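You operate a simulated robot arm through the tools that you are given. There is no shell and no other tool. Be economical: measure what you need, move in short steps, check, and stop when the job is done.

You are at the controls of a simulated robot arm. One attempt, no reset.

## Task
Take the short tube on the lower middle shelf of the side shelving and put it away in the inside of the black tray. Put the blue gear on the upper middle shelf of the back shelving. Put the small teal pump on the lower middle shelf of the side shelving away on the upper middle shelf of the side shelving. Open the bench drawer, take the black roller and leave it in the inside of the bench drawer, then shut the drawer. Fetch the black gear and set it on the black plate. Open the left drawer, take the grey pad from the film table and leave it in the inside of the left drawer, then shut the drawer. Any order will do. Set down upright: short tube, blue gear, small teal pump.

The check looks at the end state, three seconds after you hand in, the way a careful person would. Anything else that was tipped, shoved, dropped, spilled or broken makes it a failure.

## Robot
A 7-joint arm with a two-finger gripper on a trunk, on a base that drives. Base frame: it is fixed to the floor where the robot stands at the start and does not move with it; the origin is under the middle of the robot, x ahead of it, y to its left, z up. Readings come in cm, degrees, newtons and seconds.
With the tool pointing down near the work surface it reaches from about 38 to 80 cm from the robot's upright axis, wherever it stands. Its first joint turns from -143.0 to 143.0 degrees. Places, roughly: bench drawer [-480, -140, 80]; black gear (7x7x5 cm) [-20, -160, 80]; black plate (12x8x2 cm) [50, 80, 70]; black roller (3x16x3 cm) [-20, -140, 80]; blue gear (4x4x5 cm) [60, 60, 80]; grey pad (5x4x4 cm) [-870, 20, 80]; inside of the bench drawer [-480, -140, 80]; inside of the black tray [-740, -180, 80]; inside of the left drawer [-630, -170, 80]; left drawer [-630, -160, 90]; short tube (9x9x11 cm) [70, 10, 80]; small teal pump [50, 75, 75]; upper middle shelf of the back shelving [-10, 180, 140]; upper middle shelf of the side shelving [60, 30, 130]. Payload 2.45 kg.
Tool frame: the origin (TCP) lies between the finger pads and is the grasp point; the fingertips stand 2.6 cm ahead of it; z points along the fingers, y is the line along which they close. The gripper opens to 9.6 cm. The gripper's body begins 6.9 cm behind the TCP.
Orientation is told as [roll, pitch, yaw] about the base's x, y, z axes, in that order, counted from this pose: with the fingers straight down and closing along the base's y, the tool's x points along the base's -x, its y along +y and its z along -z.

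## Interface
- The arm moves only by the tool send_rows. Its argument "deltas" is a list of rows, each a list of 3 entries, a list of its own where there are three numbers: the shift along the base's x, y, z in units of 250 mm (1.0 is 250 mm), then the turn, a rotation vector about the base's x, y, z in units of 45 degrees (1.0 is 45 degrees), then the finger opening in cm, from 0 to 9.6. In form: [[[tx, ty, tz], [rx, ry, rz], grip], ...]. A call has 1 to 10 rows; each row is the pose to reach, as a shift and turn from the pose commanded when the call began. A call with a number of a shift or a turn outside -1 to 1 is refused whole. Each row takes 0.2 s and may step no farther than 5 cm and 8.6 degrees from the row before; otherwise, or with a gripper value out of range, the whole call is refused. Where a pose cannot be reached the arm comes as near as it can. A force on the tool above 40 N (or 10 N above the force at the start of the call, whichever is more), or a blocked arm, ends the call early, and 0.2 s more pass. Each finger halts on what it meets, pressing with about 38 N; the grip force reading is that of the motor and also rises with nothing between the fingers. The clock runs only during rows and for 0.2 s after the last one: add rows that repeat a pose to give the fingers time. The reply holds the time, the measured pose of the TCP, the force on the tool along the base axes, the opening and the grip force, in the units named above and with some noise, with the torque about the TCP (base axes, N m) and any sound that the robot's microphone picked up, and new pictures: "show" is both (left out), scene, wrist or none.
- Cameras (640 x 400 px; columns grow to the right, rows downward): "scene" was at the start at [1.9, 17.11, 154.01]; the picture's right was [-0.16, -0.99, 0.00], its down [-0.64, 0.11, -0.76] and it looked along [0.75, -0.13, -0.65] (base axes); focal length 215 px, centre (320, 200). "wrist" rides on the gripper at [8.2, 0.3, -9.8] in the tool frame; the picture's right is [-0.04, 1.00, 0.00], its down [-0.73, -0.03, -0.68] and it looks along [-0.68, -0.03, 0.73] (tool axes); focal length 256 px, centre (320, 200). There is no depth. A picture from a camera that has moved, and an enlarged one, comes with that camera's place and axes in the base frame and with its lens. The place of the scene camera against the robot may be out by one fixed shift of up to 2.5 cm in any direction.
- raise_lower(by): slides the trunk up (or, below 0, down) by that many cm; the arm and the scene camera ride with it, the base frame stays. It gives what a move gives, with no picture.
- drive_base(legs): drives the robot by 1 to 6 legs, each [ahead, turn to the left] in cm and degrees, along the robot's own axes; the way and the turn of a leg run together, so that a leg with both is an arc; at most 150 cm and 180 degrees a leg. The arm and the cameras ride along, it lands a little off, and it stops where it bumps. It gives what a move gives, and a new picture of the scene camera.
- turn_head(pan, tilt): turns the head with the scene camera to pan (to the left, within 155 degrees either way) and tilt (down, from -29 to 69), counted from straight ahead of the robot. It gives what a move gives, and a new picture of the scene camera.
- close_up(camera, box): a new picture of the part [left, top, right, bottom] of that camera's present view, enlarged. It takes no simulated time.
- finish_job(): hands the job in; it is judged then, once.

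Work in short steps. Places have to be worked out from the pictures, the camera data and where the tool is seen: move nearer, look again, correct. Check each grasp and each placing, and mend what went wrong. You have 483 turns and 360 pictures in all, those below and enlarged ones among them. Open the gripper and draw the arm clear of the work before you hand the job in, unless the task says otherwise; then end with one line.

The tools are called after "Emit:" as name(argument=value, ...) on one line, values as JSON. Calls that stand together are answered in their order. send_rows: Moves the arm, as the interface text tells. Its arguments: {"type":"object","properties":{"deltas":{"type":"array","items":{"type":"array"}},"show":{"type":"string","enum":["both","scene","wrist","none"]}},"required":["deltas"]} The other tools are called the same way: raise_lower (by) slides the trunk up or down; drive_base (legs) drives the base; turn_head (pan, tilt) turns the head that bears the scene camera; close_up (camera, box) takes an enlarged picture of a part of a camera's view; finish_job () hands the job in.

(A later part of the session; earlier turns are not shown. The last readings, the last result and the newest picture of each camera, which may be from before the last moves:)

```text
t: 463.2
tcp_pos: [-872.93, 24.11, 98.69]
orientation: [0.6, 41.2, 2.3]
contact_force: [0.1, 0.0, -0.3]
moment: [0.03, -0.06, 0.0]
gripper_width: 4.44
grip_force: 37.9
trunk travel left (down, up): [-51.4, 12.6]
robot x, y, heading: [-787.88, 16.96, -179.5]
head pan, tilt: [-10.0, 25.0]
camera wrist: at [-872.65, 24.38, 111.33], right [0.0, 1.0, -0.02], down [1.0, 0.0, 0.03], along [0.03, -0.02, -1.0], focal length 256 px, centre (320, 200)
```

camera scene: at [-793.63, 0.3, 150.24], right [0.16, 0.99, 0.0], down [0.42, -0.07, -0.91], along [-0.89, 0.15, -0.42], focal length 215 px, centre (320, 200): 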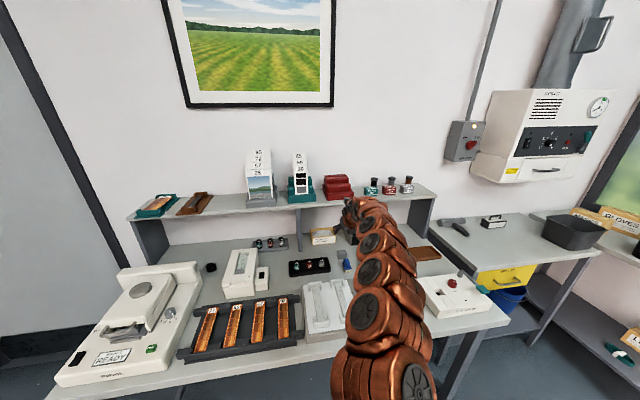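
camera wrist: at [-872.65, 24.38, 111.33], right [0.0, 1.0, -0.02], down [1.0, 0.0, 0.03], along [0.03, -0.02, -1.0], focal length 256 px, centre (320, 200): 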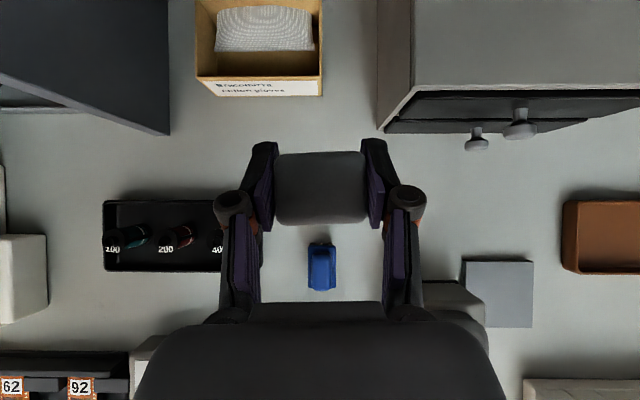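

Pad secured. Raise, back out and travel to the open drawer.

Emit:
raise_lower(by=12)

Emit:
drive_base(legs=[[-45, 0], [0, 90], [44, 0], [0, 90], [106, 0], [0, -90]])

Emit:
turn_head(pan=0, tilt=35)

Emit:
close_up(camera="wrist", box=[0, 0, 640, 400])

```text
t: 464.7
tcp_pos: [-873.02, 24.26, 110.57]
orientation: [0.7, 41.2, 2.3]
contact_force: [-0.5, 0.0, 0.4]
moment: [0.05, -0.01, 0.01]
gripper_width: 4.43
grip_force: 38.6
trunk travel left (down, up): [-63.4, 0.6]
robot x, y, heading: [-788.05, 16.76, -179.7]
head pan, tilt: [-10.0, 25.0]
```

```text
t: 486.2
tcp_pos: [-643.21, -108.09, 110.63]
orientation: [0.7, 41.2, 93.4]
contact_force: [-0.2, 0.0, -0.6]
moment: [0.01, 0.0, -0.01]
gripper_width: 4.42
grip_force: 38.1
trunk travel left (down, up): [-63.4, 0.6]
robot x, y, heading: [-637.36, -22.99, -88.2]
head pan, tilt: [-10.0, 25.0]
camera scene: at [-622.12, -26.49, 162.24], right [-0.99, 0.14, 0.0], down [0.06, 0.42, -0.91], along [-0.13, -0.9, -0.42], focal length 215 px, centre (320, 200)
```

scene: 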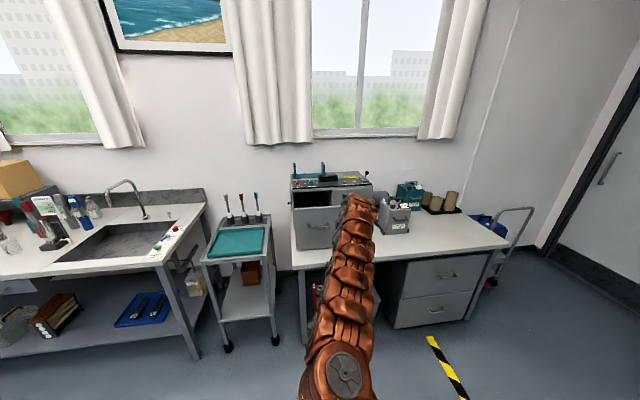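

```text
t: 486.9
tcp_pos: [-643.11, -107.96, 110.49]
orientation: [0.7, 41.2, 93.4]
contact_force: [0.3, 0.6, -0.1]
moment: [0.02, -0.01, 0.01]
gripper_width: 4.48
grip_force: 38.5
trunk travel left (down, up): [-63.4, 0.6]
robot x, y, heading: [-637.33, -23.24, -88.4]
head pan, tilt: [0.0, 35.0]
camera scene: at [-620.53, -26.18, 160.67], right [-1.0, -0.03, 0.0], down [-0.02, 0.57, -0.82], along [0.02, -0.82, -0.57], focal length 215 px, centre (320, 200)
```

scene: 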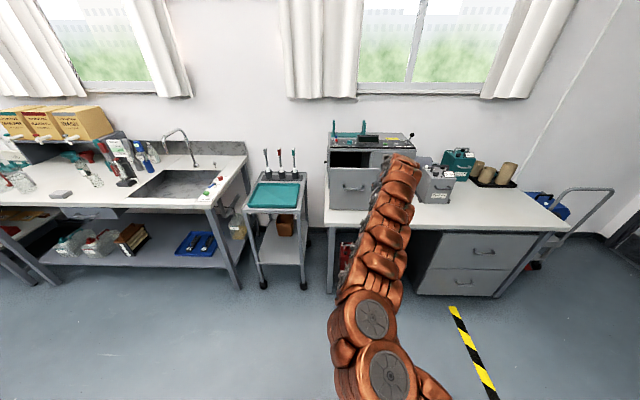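

```text
1.00 times, centred on (320, 200) of wrist (not enlarged: the box is as wide or as high as the picture)
camera zoom: at [-643.45, -107.72, 123.33], right [-1.0, -0.02, -0.02], down [-0.02, 1.0, 0.03], along [0.02, 0.03, -1.0], focal length 256 px, centre (320, 200)
```

zoom: 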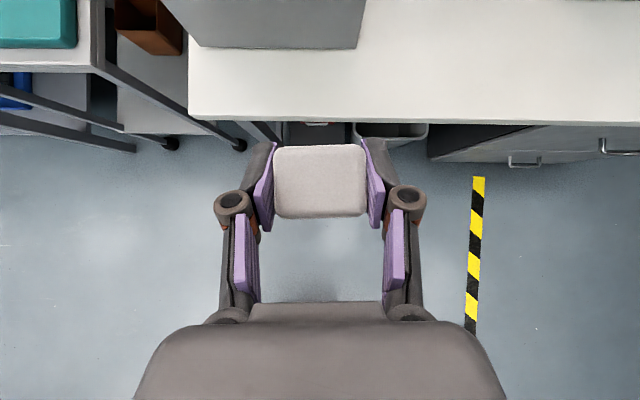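

Drawer front spans x≈-650…-619, center -635. I need a steeper hand: reduce tilt to ~15° and lift to clear the drawer front.

Emit:
send_rows(deltas=[[[0.06, 0.14, 0.0], [0.15, 0, 0], 2], [[0.12, 0.28, 0.04], [0.3, 0, 0], 2], [[0.18, 0.42, 0.08], [0.45, 0, 0], 2], [[0.24, 0.56, 0.12], [0.6, 0, 0], 2], [[0.28, 0.7, 0.2], [0.6, 0, 0], 2], [[0.3, 0.84, 0.3], [0.6, 0, 0], 2]], show="none")

```text
t: 488.5
tcp_pos: [-637.49, -87.9, 110.35]
orientation: [29.3, 8.0, 87.8]
contact_force: [2.7, -0.8, -0.6]
moment: [0.05, 0.18, -0.05]
gripper_width: 4.45
grip_force: 37.4
trunk travel left (down, up): [-63.4, 0.6]
robot x, y, heading: [-637.42, -23.12, -88.4]
head pan, tilt: [0.0, 35.0]
stopped in row 6: the arm was blocked; the commanded pose is now the measured one
```

The arm twisted; correct the roll.

Emit:
send_rows(deltas=[[[0, 0, 0], [-0.006, -0.16, 0.022], 2], [[0, 0, 0], [-0.012, -0.32, 0.045], 2], [[0, 0, 0], [-0.018, -0.48, 0.067], 2], [[0, 0, 0], [-0.025, -0.645, 0.09], 2]], show="both")

```text
t: 489.5
tcp_pos: [-637.92, -88.03, 110.38]
orientation: [-0.2, 8.0, 87.7]
contact_force: [0.6, -0.5, -0.9]
moment: [0.01, 0.02, 0.02]
gripper_width: 4.46
grip_force: 38.0
trunk travel left (down, up): [-63.4, 0.6]
robot x, y, heading: [-637.27, -23.1, -88.1]
head pan, tilt: [0.0, 35.0]
camera scene: at [-620.5, -26.18, 160.66], right [-1.0, -0.03, 0.0], down [-0.02, 0.57, -0.82], along [0.02, -0.82, -0.57], focal length 215 px, centre (320, 200)
camera wrist: at [-638.57, -94.7, 121.22], right [-1.0, 0.08, -0.01], down [0.06, 0.82, 0.57], along [0.05, 0.57, -0.82], focal length 256 px, centre (320, 200)
```

scene: 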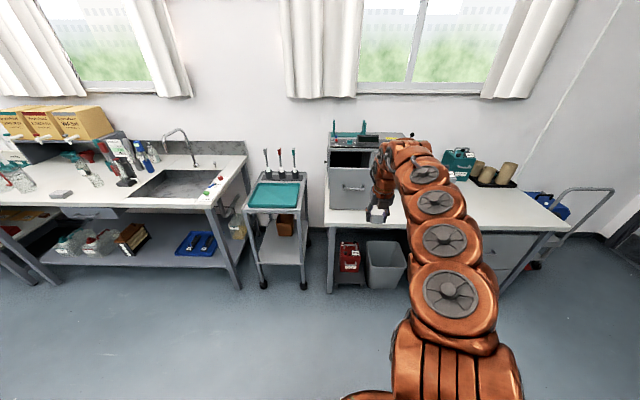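
wrist: 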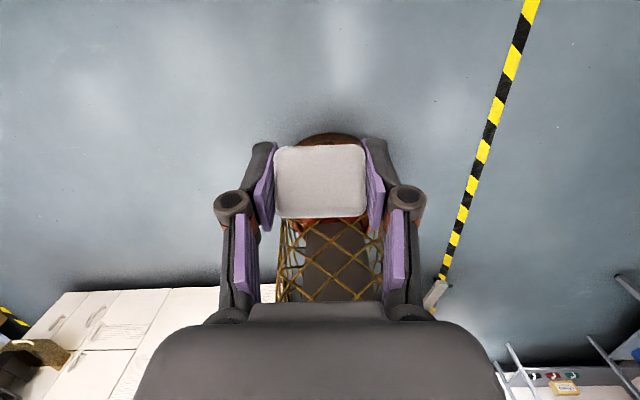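

Nearly vertical now. Retract 10 cm and rise 6 cm.

Emit:
send_rows(deltas=[[[0, 0.12, 0.05], [0, 0, 0], 2], [[0, 0.24, 0.1], [0, 0, 0], 2], [[0, 0.36, 0.15], [0, 0, 0], 2], [[0.02, 0.44, 0.24], [0, 0, 0], 2]], show="none")

```text
t: 490.5
tcp_pos: [-637.45, -77.25, 116.73]
orientation: [-0.3, 7.8, 87.7]
contact_force: [-0.3, -0.8, 0.1]
moment: [0.02, -0.01, -0.02]
gripper_width: 4.43
grip_force: 37.3
out of reach, approached as far as the arm can: row 4
trunk travel left (down, up): [-63.4, 0.6]
robot x, y, heading: [-637.33, -23.2, -88.4]
head pan, tilt: [0.0, 35.0]
```

Drive ahead 52, then look.

Emit:
drive_base(legs=[[50, 0]])

Emit:
close_up(camera="scene", box=[280, 100, 480, 225])

Emit:
close_up(camera="wrist", box=[0, 0, 640, 400])

```text
t: 493.4
tcp_pos: [-635.6, -125.71, 116.64]
orientation: [-0.3, 7.6, 88.0]
contact_force: [-1.1, -0.5, -0.1]
moment: [-0.01, 0.01, -0.01]
gripper_width: 4.43
grip_force: 38.3
trunk travel left (down, up): [-63.4, 0.6]
robot x, y, heading: [-635.88, -71.72, -87.9]
head pan, tilt: [0.0, 35.0]
camera scene: at [-618.94, -74.46, 160.67], right [-1.0, -0.04, 0.0], down [-0.02, 0.57, -0.82], along [0.03, -0.82, -0.57], focal length 215 px, centre (320, 200)
```

scene: 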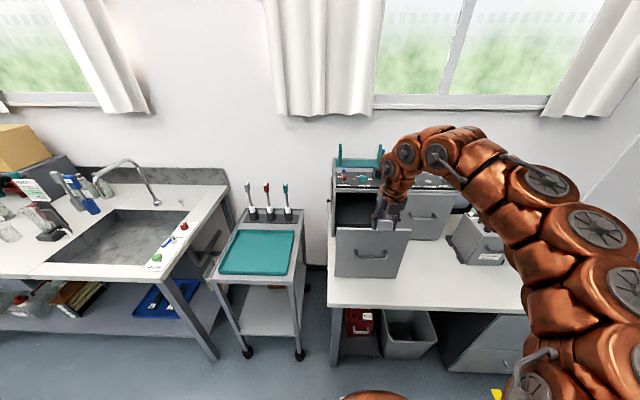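

```text
3.20 times, centred on (380, 162) of scene
camera zoom: at [-618.94, -74.46, 160.67], right [-1.0, -0.04, 0.0], down [-0.02, 0.57, -0.82], along [0.03, -0.82, -0.57], focal length 688 px, centre (128, 320)
```

zoom: 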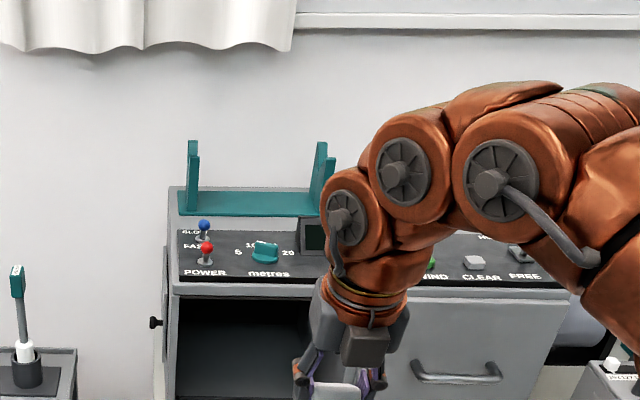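

```text
1.00 times, centred on (320, 200) of wrist (not enlarged: the box is as wide or as high as the picture)
camera zoom: at [-636.15, -132.49, 127.48], right [-1.0, 0.07, -0.01], down [0.05, 0.82, 0.57], along [0.05, 0.57, -0.82], focal length 256 px, centre (320, 200)
```

zoom: 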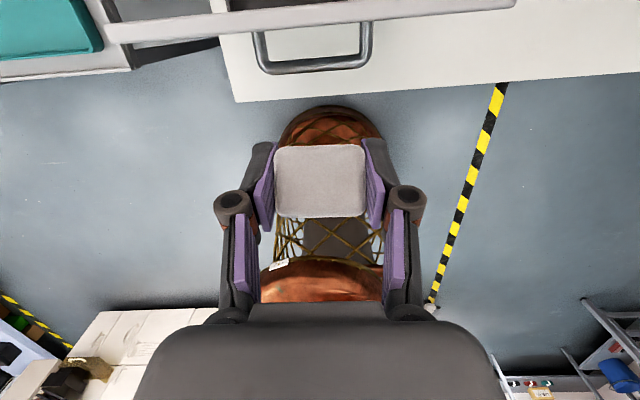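

Drawer front top ≈ z 109. Drive ahead 17 cm so the pad hangs over the open drawer.

Emit:
drive_base(legs=[[17, 0]])

Emit:
close_up(camera="wrist", box=[0, 0, 640, 400])

```text
t: 494.8
tcp_pos: [-634.77, -142.69, 116.7]
orientation: [-0.3, 7.7, 88.1]
contact_force: [-1.0, 0.3, 0.5]
moment: [0.0, 0.05, -0.01]
gripper_width: 4.44
grip_force: 38.3
trunk travel left (down, up): [-63.4, 0.6]
robot x, y, heading: [-634.99, -88.77, -88.1]
head pan, tilt: [0.0, 35.0]
camera scene: at [-618.32, -91.44, 160.67], right [-1.0, -0.04, 0.0], down [-0.02, 0.57, -0.82], along [0.03, -0.82, -0.57], focal length 215 px, centre (320, 200)
```

scene: 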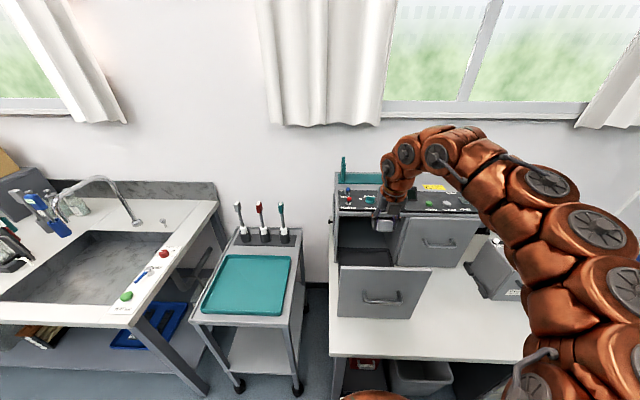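

```text
1.00 times, centred on (320, 200) of wrist (not enlarged: the box is as wide or as high as the picture)
camera zoom: at [-635.42, -149.51, 127.49], right [-1.0, 0.07, -0.01], down [0.05, 0.82, 0.57], along [0.05, 0.57, -0.82], focal length 256 px, centre (320, 200)
```

zoom: 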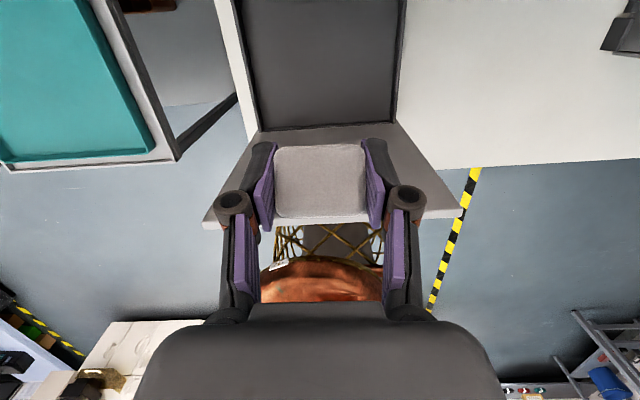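

The drawer floor is visible below. Descend in the drawer to z≈97.

Emit:
send_rows(deltas=[[[0.01, -0.02, -0.18], [0, 0, 0], 2], [[0.02, -0.03, -0.36], [0, 0, 0], 2], [[0.02, -0.03, -0.54], [0, 0, 0], 2], [[0.02, -0.03, -0.72], [0, 0, 0], 2], [[0.02, -0.03, -0.78], [0, 0, 0], 2]], show="both")

```text
t: 496.0
tcp_pos: [-635.17, -150.67, 99.37]
orientation: [-0.3, 7.8, 87.9]
contact_force: [-2.1, 5.1, 20.2]
moment: [-2.15, -0.43, -0.21]
gripper_width: 4.43
grip_force: 38.0
out of reach, approached as far as the arm can: row 1, 2, 3, 4, 5
trunk travel left (down, up): [-63.4, 0.6]
robot x, y, heading: [-635.3, -88.77, -87.9]
head pan, tilt: [0.0, 35.0]
camera scene: at [-618.35, -91.3, 160.73], right [-1.0, -0.04, 0.0], down [-0.02, 0.57, -0.82], along [0.03, -0.82, -0.57], focal length 215 px, centre (320, 200)
camera wrist: at [-635.84, -157.37, 110.31], right [-1.0, 0.07, -0.01], down [0.05, 0.82, 0.57], along [0.05, 0.57, -0.82], focal length 256 px, centre (320, 200)
```

scene: 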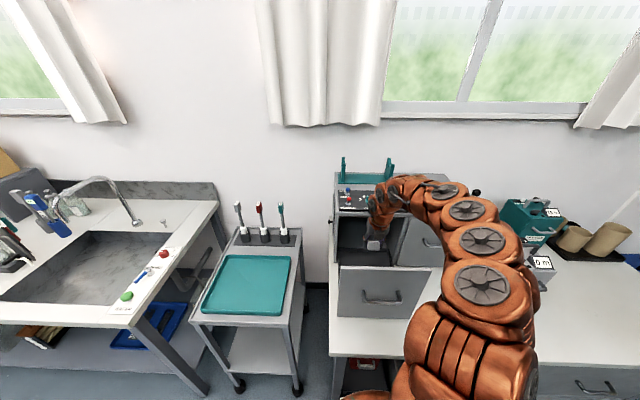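
wrist: 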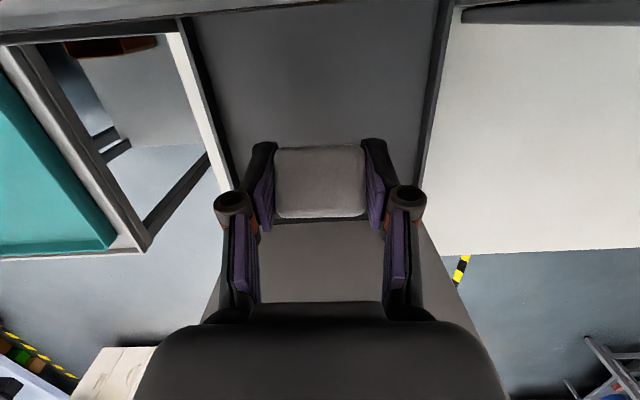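

The arm drifted and the camera housing touches the cabinet's front frame. Go back up and out the same way.

Emit:
send_rows(deltas=[[[0, 0.06, 0.12], [0, 0, 0], 2], [[0, 0.12, 0.28], [0, 0, 0], 2], [[0, 0.2, 0.44], [0, 0, 0], 2], [[0, 0.28, 0.6], [0, 0, 0], 2], [[0, 0.32, 0.7], [0, 0, 0], 2]], show="wrist")

```text
t: 497.2
tcp_pos: [-635.11, -142.57, 116.65]
orientation: [-0.2, 7.5, 88.1]
contact_force: [-0.9, 2.0, 2.7]
moment: [-0.12, -0.08, 0.02]
gripper_width: 4.43
grip_force: 38.1
out of reach, approached as far as the arm can: row 1, 2, 3, 4
trunk travel left (down, up): [-63.4, 0.6]
robot x, y, heading: [-635.16, -88.9, -87.8]
head pan, tilt: [0.0, 35.0]
camera wrist: at [-635.71, -149.4, 127.48], right [-1.0, 0.07, -0.01], down [0.06, 0.82, 0.58], along [0.05, 0.57, -0.82], focal length 256 px, centre (320, 200)
```

wrist: 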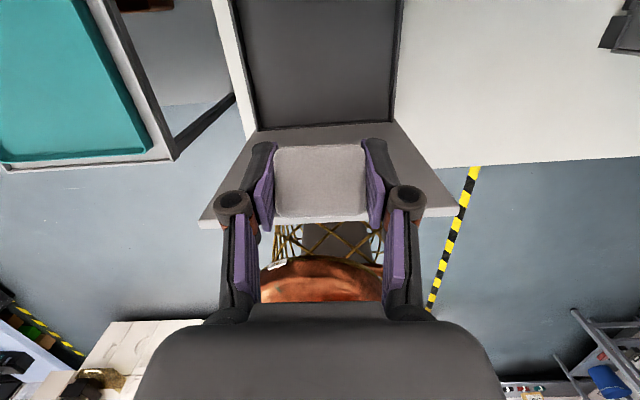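

Restored. Now descend with the trunk instead, which keeps x,y fixed.

Emit:
raise_lower(by=-18)

Emit:
close_up(camera="wrist", box=[0, 0, 640, 400])

```text
t: 499.2
tcp_pos: [-635.06, -142.68, 98.64]
orientation: [-0.3, 7.6, 88.1]
contact_force: [0.4, -0.6, -0.2]
moment: [0.0, -0.04, 0.02]
gripper_width: 4.41
grip_force: 37.9
trunk travel left (down, up): [-45.4, 18.6]
robot x, y, heading: [-635.14, -88.61, -87.8]
head pan, tilt: [0.0, 35.0]
```

```text
1.00 times, centred on (320, 200) of wrist (not enlarged: the box is as wide or as high as the picture)
camera zoom: at [-635.64, -149.5, 109.43], right [-1.0, 0.07, -0.01], down [0.05, 0.82, 0.58], along [0.05, 0.57, -0.82], focal length 256 px, centre (320, 200)
```

zoom: 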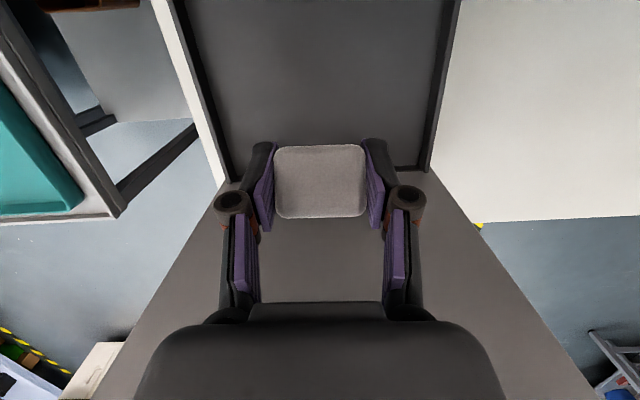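

Floor about z≈82. Lower 10 more, then creep.

Emit:
raise_lower(by=-10)

Emit:
raise_lower(by=-1.5)

Emit:
close_up(camera="wrist", box=[0, 0, 640, 400])

```text
t: 500.6
tcp_pos: [-635.04, -142.6, 88.55]
orientation: [-0.4, 7.6, 88.1]
contact_force: [-0.2, 0.8, -0.5]
moment: [-0.03, 0.01, 0.01]
gripper_width: 4.46
grip_force: 38.0
trunk travel left (down, up): [-35.4, 28.6]
robot x, y, heading: [-635.4, -88.61, -88.1]
head pan, tilt: [0.0, 35.0]
```

```text
t: 501.2
tcp_pos: [-635.01, -142.66, 87.13]
orientation: [-0.3, 7.7, 88.1]
contact_force: [-0.3, 0.2, -1.0]
moment: [0.01, 0.02, 0.02]
gripper_width: 4.46
grip_force: 38.3
trunk travel left (down, up): [-33.9, 30.1]
robot x, y, heading: [-635.14, -88.57, -87.8]
head pan, tilt: [0.0, 35.0]
```

```text
1.00 times, centred on (320, 200) of wrist (not enlarged: the box is as wide or as high as the picture)
camera zoom: at [-635.65, -149.5, 97.92], right [-1.0, 0.07, -0.01], down [0.05, 0.82, 0.58], along [0.05, 0.57, -0.82], focal length 256 px, centre (320, 200)
```

zoom: 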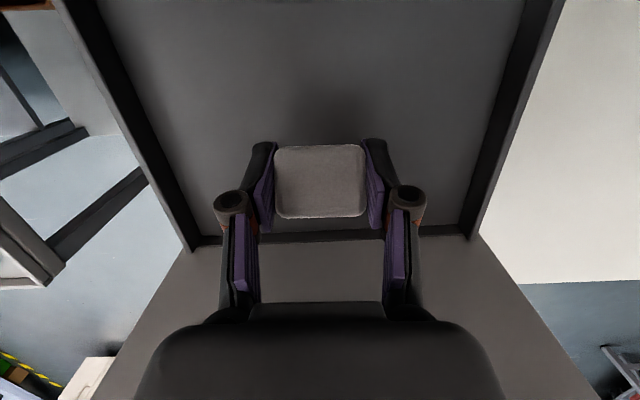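

Near the floor; lower 1 cm and check force.

Emit:
raise_lower(by=-1.2)

```text
t: 501.8
tcp_pos: [-635.02, -142.7, 85.86]
orientation: [-0.4, 7.6, 88.1]
contact_force: [-0.2, 0.2, 0.7]
moment: [0.01, 0.04, -0.01]
gripper_width: 4.44
grip_force: 38.4
trunk travel left (down, up): [-32.7, 31.3]
robot x, y, heading: [-635.15, -88.22, -87.8]
head pan, tilt: [0.0, 35.0]
```

Emit:
raise_lower(by=-1.0)

Emit:
close_up(camera="wrist", box=[200, 100, 440, 250])

```text
t: 502.4
tcp_pos: [-635.09, -142.66, 84.93]
orientation: [-0.3, 7.6, 88.1]
contact_force: [-0.6, 0.0, 0.2]
moment: [0.0, -0.05, 0.0]
gripper_width: 4.46
grip_force: 38.1
trunk travel left (down, up): [-31.7, 32.3]
robot x, y, heading: [-635.16, -88.7, -87.9]
head pan, tilt: [0.0, 35.0]
```

```text
2.67 times, centred on (320, 175) of wrist
camera zoom: at [-635.64, -149.5, 95.75], right [-1.0, 0.07, -0.01], down [0.05, 0.82, 0.58], along [0.05, 0.57, -0.82], focal length 683 px, centre (320, 267)
```

zoom: 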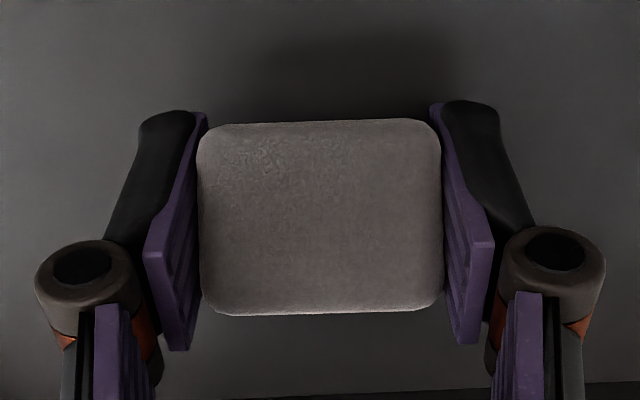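

Lower 0.7 more, then open.

Emit:
raise_lower(by=-0.7)

Emit:
send_rows(deltas=[[[0, 0, 0], [0, 0, 0], 5.5], [[0, 0, 0], [0, 0, 0], 7], [[0, 0, 0], [0, 0, 0], 7]], show="wrist")

```text
t: 502.9
tcp_pos: [-635.04, -142.92, 85.0]
orientation: [-0.2, 8.1, 88.0]
contact_force: [-0.6, -0.3, 0.0]
moment: [0.04, 0.0, 0.01]
gripper_width: 4.48
grip_force: 38.2
trunk travel left (down, up): [-31.0, 33.0]
robot x, y, heading: [-635.03, -88.76, -88.0]
head pan, tilt: [0.0, 35.0]
```

```text
t: 503.7
tcp_pos: [-635.23, -143.04, 84.99]
orientation: [0.2, 8.1, 87.9]
contact_force: [-0.4, 0.1, 0.3]
moment: [-0.01, -0.01, 0.01]
gripper_width: 7.0
grip_force: 0.0
trunk travel left (down, up): [-31.0, 33.0]
robot x, y, heading: [-634.87, -88.37, -88.0]
head pan, tilt: [0.0, 35.0]
camera wrist: at [-635.79, -149.59, 95.86], right [-1.0, 0.08, 0.0], down [0.06, 0.82, 0.57], along [0.05, 0.56, -0.82], focal length 256 px, centre (320, 200)
```

wrist: 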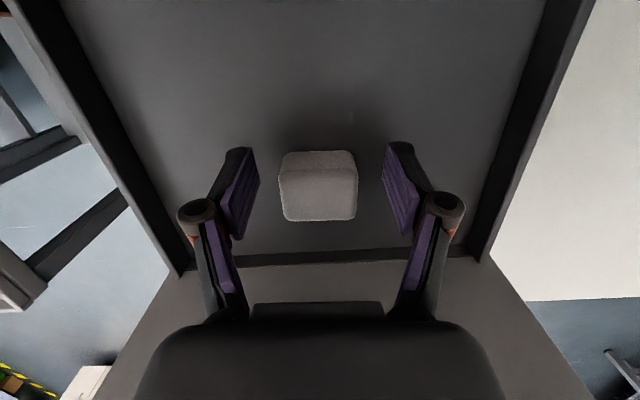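

Pad is down flat in the drawer. Raise straight up with the trunk.

Emit:
raise_lower(by=32)

Emit:
drive_base(legs=[[-45, 0]])

Emit:
close_up(camera="scene", box=[270, 110, 470, 235])

```text
t: 506.9
tcp_pos: [-635.05, -142.62, 116.11]
orientation: [-0.3, 7.6, 88.1]
contact_force: [0.0, -1.4, -0.2]
moment: [0.02, -0.03, 0.0]
gripper_width: 7.0
grip_force: 0.1
trunk travel left (down, up): [-63.0, 1.0]
robot x, y, heading: [-634.99, -88.5, -88.1]
head pan, tilt: [0.0, 35.0]
```

```text
t: 509.6
tcp_pos: [-636.63, -97.73, 116.09]
orientation: [-0.3, 7.5, 88.3]
contact_force: [0.1, -0.3, 0.1]
moment: [-0.01, 0.01, 0.01]
gripper_width: 7.02
grip_force: 0.0
trunk travel left (down, up): [-63.0, 1.0]
robot x, y, heading: [-636.91, -43.51, -87.7]
head pan, tilt: [0.0, 35.0]
camera scene: at [-620.04, -46.42, 160.27], right [-1.0, -0.04, 0.0], down [-0.02, 0.57, -0.82], along [0.03, -0.82, -0.57], focal length 215 px, centre (320, 200)
```

scene: 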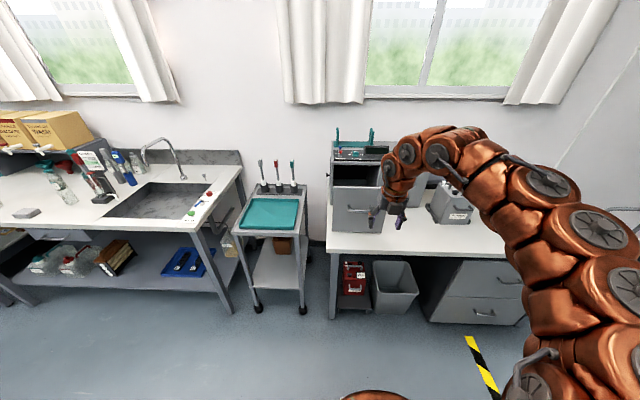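

```text
3.20 times, centred on (370, 172) of scene
camera zoom: at [-620.04, -46.42, 160.27], right [-1.0, -0.04, 0.0], down [-0.02, 0.57, -0.82], along [0.03, -0.82, -0.57], focal length 688 px, centre (160, 288)
```

zoom: 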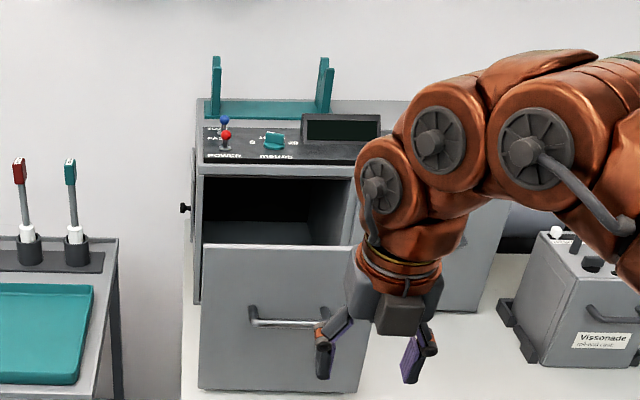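

Pad is in. To push the drawer shut, close the fingers and tilt the hand forward ~60° so the camera stays in front of the face.

Emit:
send_rows(deltas=[[[0, -0.05, 0], [-0.18, 0, 0], 4], [[0, -0.1, 0], [-0.36, 0, 0], 1], [[0, -0.15, 0], [-0.54, 0, 0], 0], [[0, -0.2, 0], [-0.72, 0, 0], 0], [[0, -0.25, 0], [-0.9, 0, 0], 0]], show="none")

Emit:
send_rows(deltas=[[[0, -0.05, -0.05], [-0.15, 0, 0], 0], [[0, -0.1, -0.1], [-0.3, 0, 0], 0]], show="both")

```text
t: 510.8
tcp_pos: [-642.52, -116.05, 122.04]
orientation: [-2.1, 47.9, 87.4]
contact_force: [0.5, 0.9, 0.7]
moment: [0.02, 0.03, 0.0]
gripper_width: 0.0
grip_force: 28.8
out of reach, approached as far as the arm can: row 1, 2, 3, 4, 5
trunk travel left (down, up): [-63.0, 1.0]
robot x, y, heading: [-636.98, -43.44, -87.8]
head pan, tilt: [0.0, 35.0]
```

```text
t: 511.4
tcp_pos: [-639.93, -122.42, 122.47]
orientation: [-3.1, 61.6, 86.3]
contact_force: [-0.2, -1.0, 0.4]
moment: [-0.03, -0.04, 0.04]
gripper_width: 0.01
grip_force: 28.9
out of reach, approached as far as the arm can: row 1, 2
trunk travel left (down, up): [-63.0, 1.0]
robot x, y, heading: [-636.95, -43.63, -87.7]
head pan, tilt: [0.0, 35.0]
camera scene: at [-620.05, -46.37, 160.27], right [-1.0, -0.04, 0.0], down [-0.02, 0.57, -0.82], along [0.03, -0.82, -0.57], focal length 215 px, centre (320, 200)
camera wrist: at [-640.52, -117.66, 134.4], right [-1.0, 0.03, -0.06], down [0.05, 0.95, -0.32], along [0.05, -0.32, -0.94], focal length 256 px, centre (320, 200)
```

scene: 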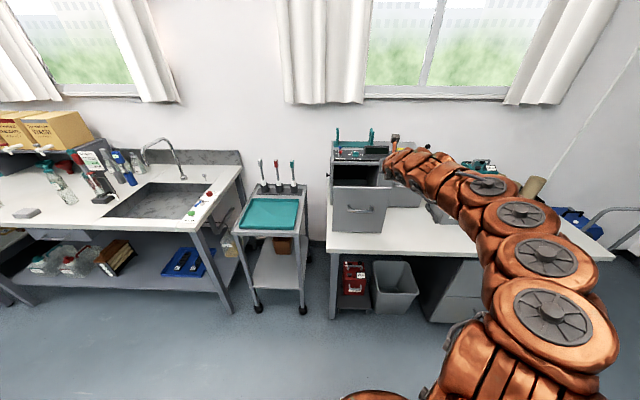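
wrist: 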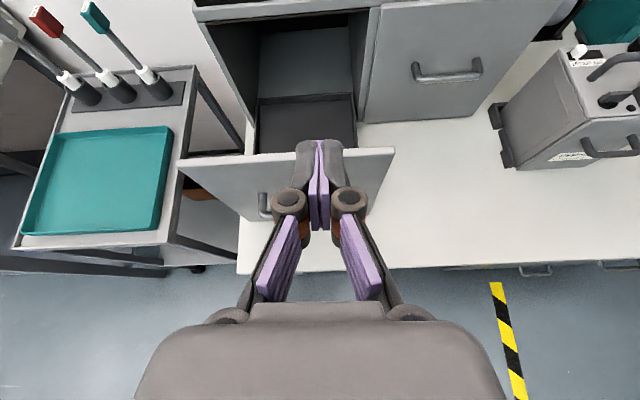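

Shift +4 cm x, lower the trunk so the fingertips face the panel above the handle (z≈103), then push by driving.

Emit:
send_rows(deltas=[[[0.16, 0, 0], [0, 0, 0], 0]], show="none")

Emit:
raise_lower(by=-19.5)

Emit:
close_up(camera="wrist", box=[0, 0, 640, 400])

```text
t: 511.8
tcp_pos: [-635.88, -122.47, 122.75]
orientation: [-3.3, 61.5, 86.3]
contact_force: [0.3, 0.5, 0.1]
moment: [0.04, -0.02, 0.0]
gripper_width: 0.01
grip_force: 28.7
trunk travel left (down, up): [-63.0, 1.0]
robot x, y, heading: [-636.74, -43.54, -87.8]
head pan, tilt: [0.0, 35.0]
```

```text
t: 513.9
tcp_pos: [-636.0, -122.46, 103.12]
orientation: [-3.2, 61.5, 86.3]
contact_force: [0.3, 1.2, 0.2]
moment: [0.0, 0.01, 0.01]
gripper_width: 0.0
grip_force: 28.2
trunk travel left (down, up): [-43.5, 20.5]
robot x, y, heading: [-636.73, -43.42, -87.6]
head pan, tilt: [0.0, 35.0]
```

```text
1.00 times, centred on (320, 200) of wrist (not enlarged: the box is as wide or as high as the picture)
camera zoom: at [-636.51, -117.79, 115.02], right [-1.0, 0.03, -0.06], down [0.05, 0.95, -0.32], along [0.05, -0.32, -0.95], focal length 256 px, centre (320, 200)
```

zoom: 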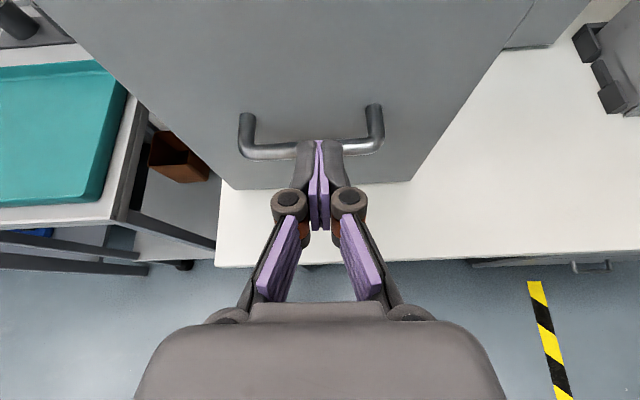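

Push: drive ahead 25, then finish.

Emit:
drive_base(legs=[[24, 0]])

Emit:
close_up(camera="wrist", box=[0, 0, 640, 400])

```text
t: 515.7
tcp_pos: [-635.31, -146.6, 103.13]
orientation: [-3.2, 61.5, 86.1]
contact_force: [0.0, -0.2, 0.4]
moment: [0.03, -0.04, 0.01]
gripper_width: 0.01
grip_force: 28.5
trunk travel left (down, up): [-43.5, 20.5]
robot x, y, heading: [-635.78, -67.26, -87.9]
head pan, tilt: [0.0, 35.0]
camera scene: at [-619.15, -70.48, 140.77], right [-1.0, -0.04, 0.0], down [-0.02, 0.57, -0.82], along [0.03, -0.82, -0.57], focal length 215 px, centre (320, 200)
```

scene: 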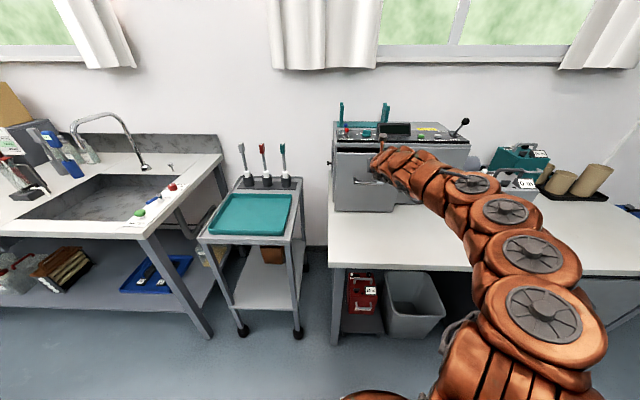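

```text
1.00 times, centred on (320, 200) of wrist (not enlarged: the box is as wide or as high as the picture)
camera zoom: at [-635.91, -141.78, 115.01], right [-1.0, 0.04, -0.06], down [0.06, 0.95, -0.32], along [0.05, -0.32, -0.95], focal length 256 px, centre (320, 200)
```

zoom: 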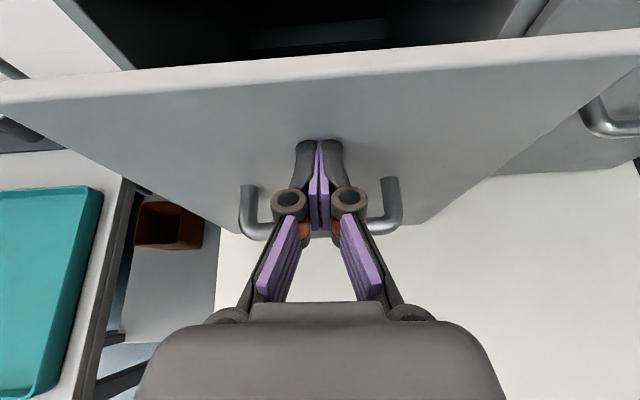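

Sliding in well. Push the last ~8 cm in small steps.

Emit:
drive_base(legs=[[6, 0]])

Emit:
drive_base(legs=[[2.5, 0]])

Emit:
close_up(camera="wrist", box=[0, 0, 640, 400])

```text
t: 516.7
tcp_pos: [-635.26, -152.47, 103.12]
orientation: [-3.3, 61.5, 86.0]
contact_force: [0.3, 0.1, -0.5]
moment: [-0.01, -0.02, 0.0]
gripper_width: 0.0
grip_force: 28.5
trunk travel left (down, up): [-43.5, 20.5]
robot x, y, heading: [-636.16, -73.1, -88.0]
head pan, tilt: [0.0, 35.0]
camera scene: at [-618.95, -76.47, 140.77], right [-1.0, -0.03, 0.0], down [-0.02, 0.57, -0.82], along [0.03, -0.82, -0.57], focal length 215 px, centre (320, 200)
```

scene: 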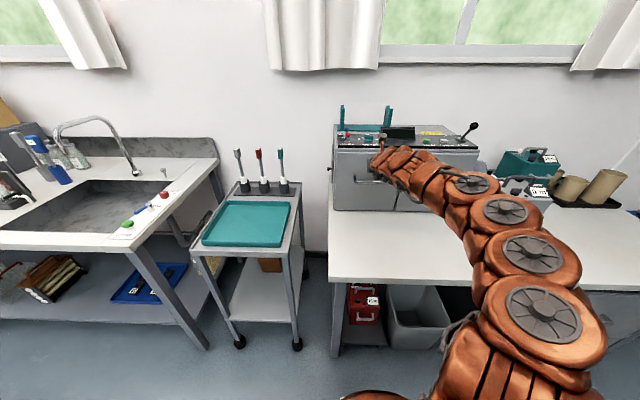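

```text
t: 517.5
tcp_pos: [-635.16, -153.36, 103.31]
orientation: [-3.4, 61.3, 85.7]
contact_force: [-0.7, 34.3, 4.4]
moment: [-0.05, 0.02, 0.06]
gripper_width: 0.62
grip_force: 28.9
trunk travel left (down, up): [-43.5, 20.5]
robot x, y, heading: [-635.64, -74.75, -88.1]
head pan, tilt: [0.0, 35.0]
stopped in leg 1: the force on the tool passed its limit at 108 N (the readings are from after the stop); the commanded pose is now the measured one
camera scene: at [-618.92, -77.44, 140.77], right [-1.0, -0.03, 0.0], down [-0.02, 0.57, -0.82], along [0.03, -0.82, -0.57], focal length 215 px, centre (320, 200)
```

scene: 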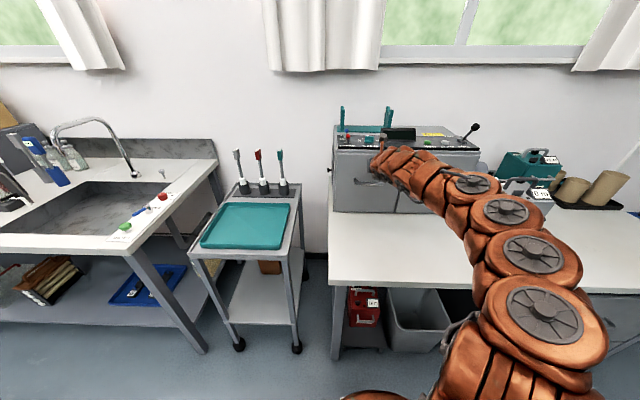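

```text
1.00 times, centred on (320, 200) of wrist (not enlarged: the box is as wide or as high as the picture)
camera zoom: at [-635.82, -148.7, 115.13], right [-1.0, 0.04, -0.06], down [0.06, 0.95, -0.32], along [0.05, -0.32, -0.95], focal length 256 px, centre (320, 200)
```

zoom: 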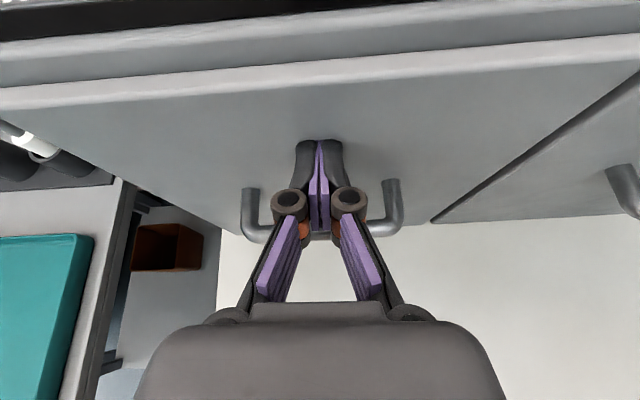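

Drawer is flush and shut. Back off and head toward the bench drawer under the sink bench.

Emit:
drive_base(legs=[[-33, 0], [0, 88], [110, 0]])

Emit:
turn_head(pan=-70, tilt=30)

```text
t: 528.8
tcp_pos: [-446.24, -38.77, 103.12]
orientation: [-3.5, 61.3, 175.6]
contact_force: [-0.2, 0.6, -0.6]
moment: [-0.02, -0.01, -0.02]
gripper_width: 0.0
grip_force: 29.0
trunk travel left (down, up): [-43.5, 20.5]
robot x, y, heading: [-525.11, -38.9, 1.6]
head pan, tilt: [0.0, 35.0]
camera scene: at [-523.25, -20.51, 140.77], right [0.03, -1.0, 0.0], down [-0.57, -0.02, -0.82], along [0.82, 0.02, -0.57], focal length 215 px, centre (320, 200)
```

scene: 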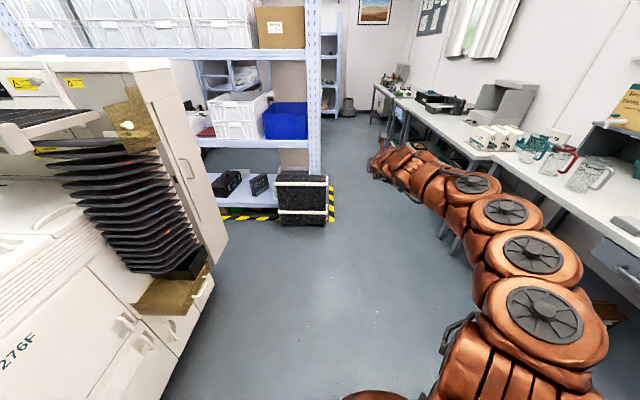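

```text
t: 530.2
tcp_pos: [-446.19, -38.95, 103.12]
orientation: [-3.4, 61.3, 175.5]
contact_force: [0.2, 0.3, 0.0]
moment: [-0.03, -0.02, 0.01]
gripper_width: 0.0
grip_force: 28.9
trunk travel left (down, up): [-43.5, 20.5]
robot x, y, heading: [-525.19, -39.51, 1.7]
head pan, tilt: [-70.0, 30.0]
camera scene: at [-528.7, -29.18, 141.55], right [-0.93, -0.37, 0.0], down [-0.19, 0.46, -0.87], along [0.32, -0.8, -0.5], focal length 215 px, centre (320, 200)
```

scene: 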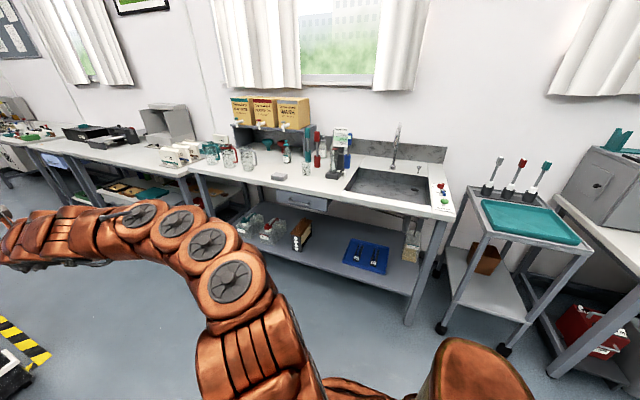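

Bench drawer front at about x≈-477, y≈-136, just under the bench top. Drive to face it.

Emit:
drive_base(legs=[[47, 0], [0, -92]])

Emit:
send_rows(deltas=[[[0, 0, 0], [0, -0.148, -0.0775], 2], [[0, 0, 0], [0, -0.296, -0.155], 4], [[0, 0, 0], [0, -0.443, -0.2325], 5], [[0, 0, 0], [0, -0.59, -0.31], 5], [[0, 0, 0], [0, -0.738, -0.3875], 5], [[0, 0, 0], [0, -0.886, -0.465], 5]], show="none")

Emit:
send_rows(deltas=[[[0, 0, 0], [0, -0.148, -0.0775], 5], [[0, 0, 0], [0, -0.296, -0.155], 5], [[0, 0, 0], [0, -0.443, -0.2325], 5], [[0, 0, 0], [0, -0.59, -0.31], 5], [[0, 0, 0], [0, -0.738, -0.3875], 5], [[0, 0, 0], [0, -0.886, -0.465], 5]], show="both")

```text
t: 536.9
tcp_pos: [-481.14, -116.45, 103.12]
orientation: [-3.4, 61.3, 83.1]
contact_force: [0.9, -0.2, 0.0]
moment: [0.01, 0.03, 0.0]
gripper_width: 0.0
grip_force: 28.2
trunk travel left (down, up): [-43.5, 20.5]
robot x, y, heading: [-478.06, -37.91, -90.8]
head pan, tilt: [-70.0, 30.0]
camera scene: at [-469.68, -35.64, 141.55], right [-0.33, 0.94, 0.0], down [0.47, 0.16, -0.87], along [-0.82, -0.29, -0.5], focal length 215 px, centre (320, 200)
```

scene: 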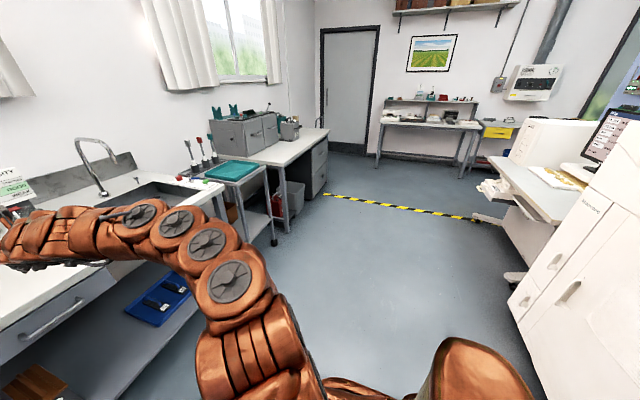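

```text
t: 538.3
tcp_pos: [-481.05, -116.51, 103.04]
orientation: [-51.6, 35.5, 23.4]
contact_force: [-0.6, 0.5, -0.6]
moment: [-0.02, 0.0, 0.02]
gripper_width: 5.0
grip_force: 0.0
trunk travel left (down, up): [-43.5, 20.5]
robot x, y, heading: [-478.14, -38.02, -90.8]
head pan, tilt: [-70.0, 30.0]
```

```text
t: 539.7
tcp_pos: [-481.06, -116.48, 102.98]
orientation: [-59.7, -3.5, -0.8]
contact_force: [0.0, 0.0, -0.7]
moment: [0.02, 0.02, -0.01]
gripper_width: 5.01
grip_force: 0.1
trunk travel left (down, up): [-43.5, 20.5]
robot x, y, heading: [-478.25, -37.59, -90.6]
head pan, tilt: [-70.0, 30.0]
camera scene: at [-469.68, -35.64, 141.55], right [-0.33, 0.94, 0.0], down [0.47, 0.16, -0.87], along [-0.82, -0.29, -0.5], focal length 215 px, centre (320, 200)
camera wrist: at [-489.4, -107.72, 107.23], right [0.1, 0.5, -0.86], down [0.72, 0.56, 0.41], along [0.69, -0.66, -0.31], focal length 256 px, centre (320, 200)
```

scene: 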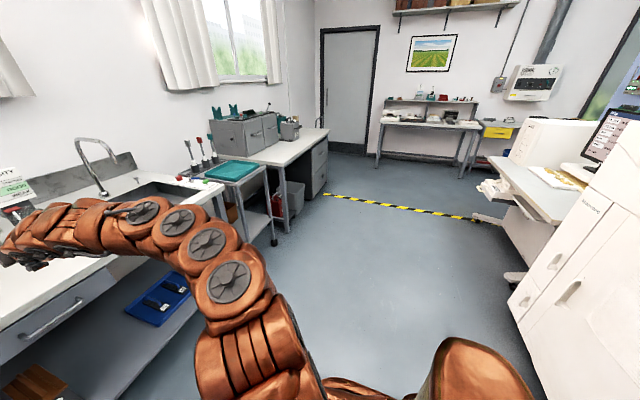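
wrist: 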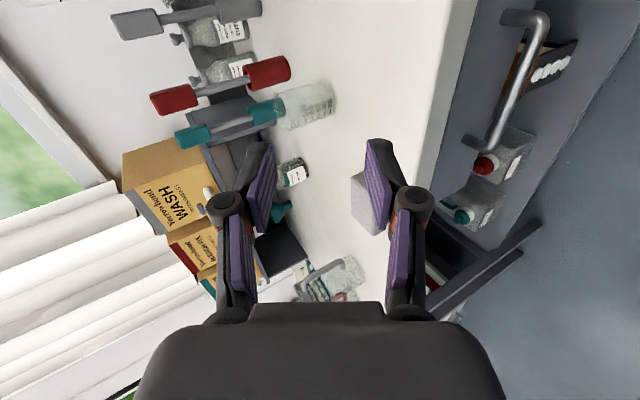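

Handle in view. Lower the trunk 15 cm for a second view to triangulate.

Emit:
raise_lower(by=-15)

Emit:
close_up(camera="wrist", box=[0, 0, 640, 400])

```text
t: 541.5
tcp_pos: [-481.07, -116.42, 88.16]
orientation: [-59.6, -3.3, -0.7]
contact_force: [0.5, 0.1, 0.1]
moment: [0.0, 0.02, -0.02]
gripper_width: 4.95
grip_force: 0.0
trunk travel left (down, up): [-28.5, 35.5]
robot x, y, heading: [-477.8, -37.65, -90.5]
head pan, tilt: [-70.0, 30.0]
```

```text
1.00 times, centred on (320, 200) of wrist (not enlarged: the box is as wide or as high as the picture)
camera zoom: at [-489.42, -107.73, 92.26], right [0.1, 0.5, -0.86], down [0.72, 0.56, 0.41], along [0.69, -0.66, -0.31], focal length 256 px, centre (320, 200)
```

zoom: 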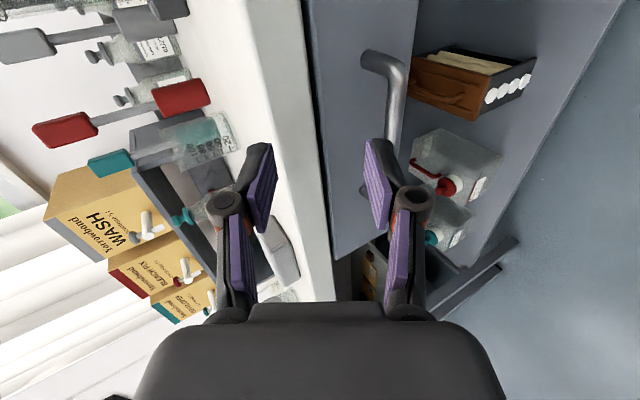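

Bar at (-478.5, y=-119.9, z=80.0). Back off 7, shift +2.5 x, lower to z≈80.8, then approach.

Emit:
drive_base(legs=[[-8, 0]])

Emit:
raise_lower(by=-7.4)

Emit:
send_rows(deltas=[[[0.09, 0, 0], [0, 0, 0], 5]], show="wrist")

```text
t: 542.5
tcp_pos: [-480.87, -108.43, 88.08]
orientation: [-59.6, -3.4, -0.7]
contact_force: [0.3, 0.5, -1.2]
moment: [0.05, -0.02, -0.02]
gripper_width: 5.03
grip_force: 0.0
trunk travel left (down, up): [-28.5, 35.5]
robot x, y, heading: [-477.59, -29.67, -90.8]
head pan, tilt: [-70.0, 30.0]
camera scene: at [-469.58, -27.57, 126.55], right [-0.33, 0.94, 0.0], down [0.47, 0.16, -0.87], along [-0.82, -0.29, -0.5], focal length 215 px, centre (320, 200)
```

scene: 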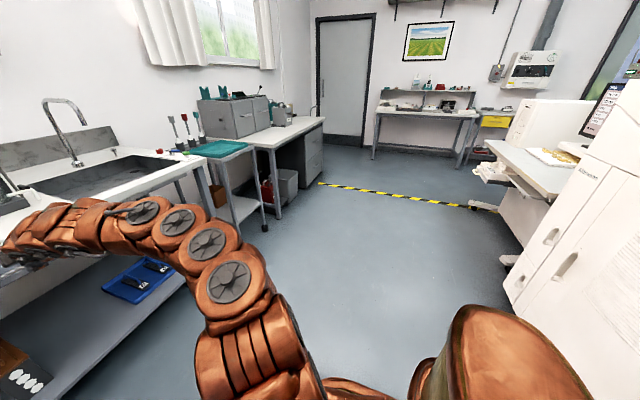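

```text
t: 543.6
tcp_pos: [-480.96, -108.34, 80.55]
orientation: [-59.6, -3.4, -0.7]
contact_force: [0.1, -0.8, 0.0]
moment: [0.0, -0.02, 0.0]
gripper_width: 5.0
grip_force: 0.0
trunk travel left (down, up): [-21.1, 42.9]
robot x, y, heading: [-477.7, -29.82, -90.5]
head pan, tilt: [-70.0, 30.0]
```

```text
t: 544.0
tcp_pos: [-478.71, -108.39, 80.5]
orientation: [-59.6, -3.4, -0.8]
contact_force: [-0.3, -0.7, -0.4]
moment: [0.01, -0.03, 0.0]
gripper_width: 5.0
grip_force: 0.1
trunk travel left (down, up): [-21.1, 42.9]
robot x, y, heading: [-477.58, -29.56, -90.8]
head pan, tilt: [-70.0, 30.0]
camera wrist: at [-487.05, -99.64, 84.86], right [0.1, 0.5, -0.86], down [0.72, 0.56, 0.41], along [0.69, -0.66, -0.31], focal length 256 px, centre (320, 200)
```

wrist: 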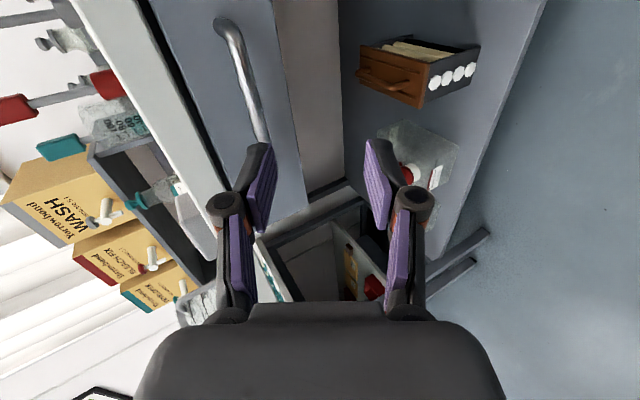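

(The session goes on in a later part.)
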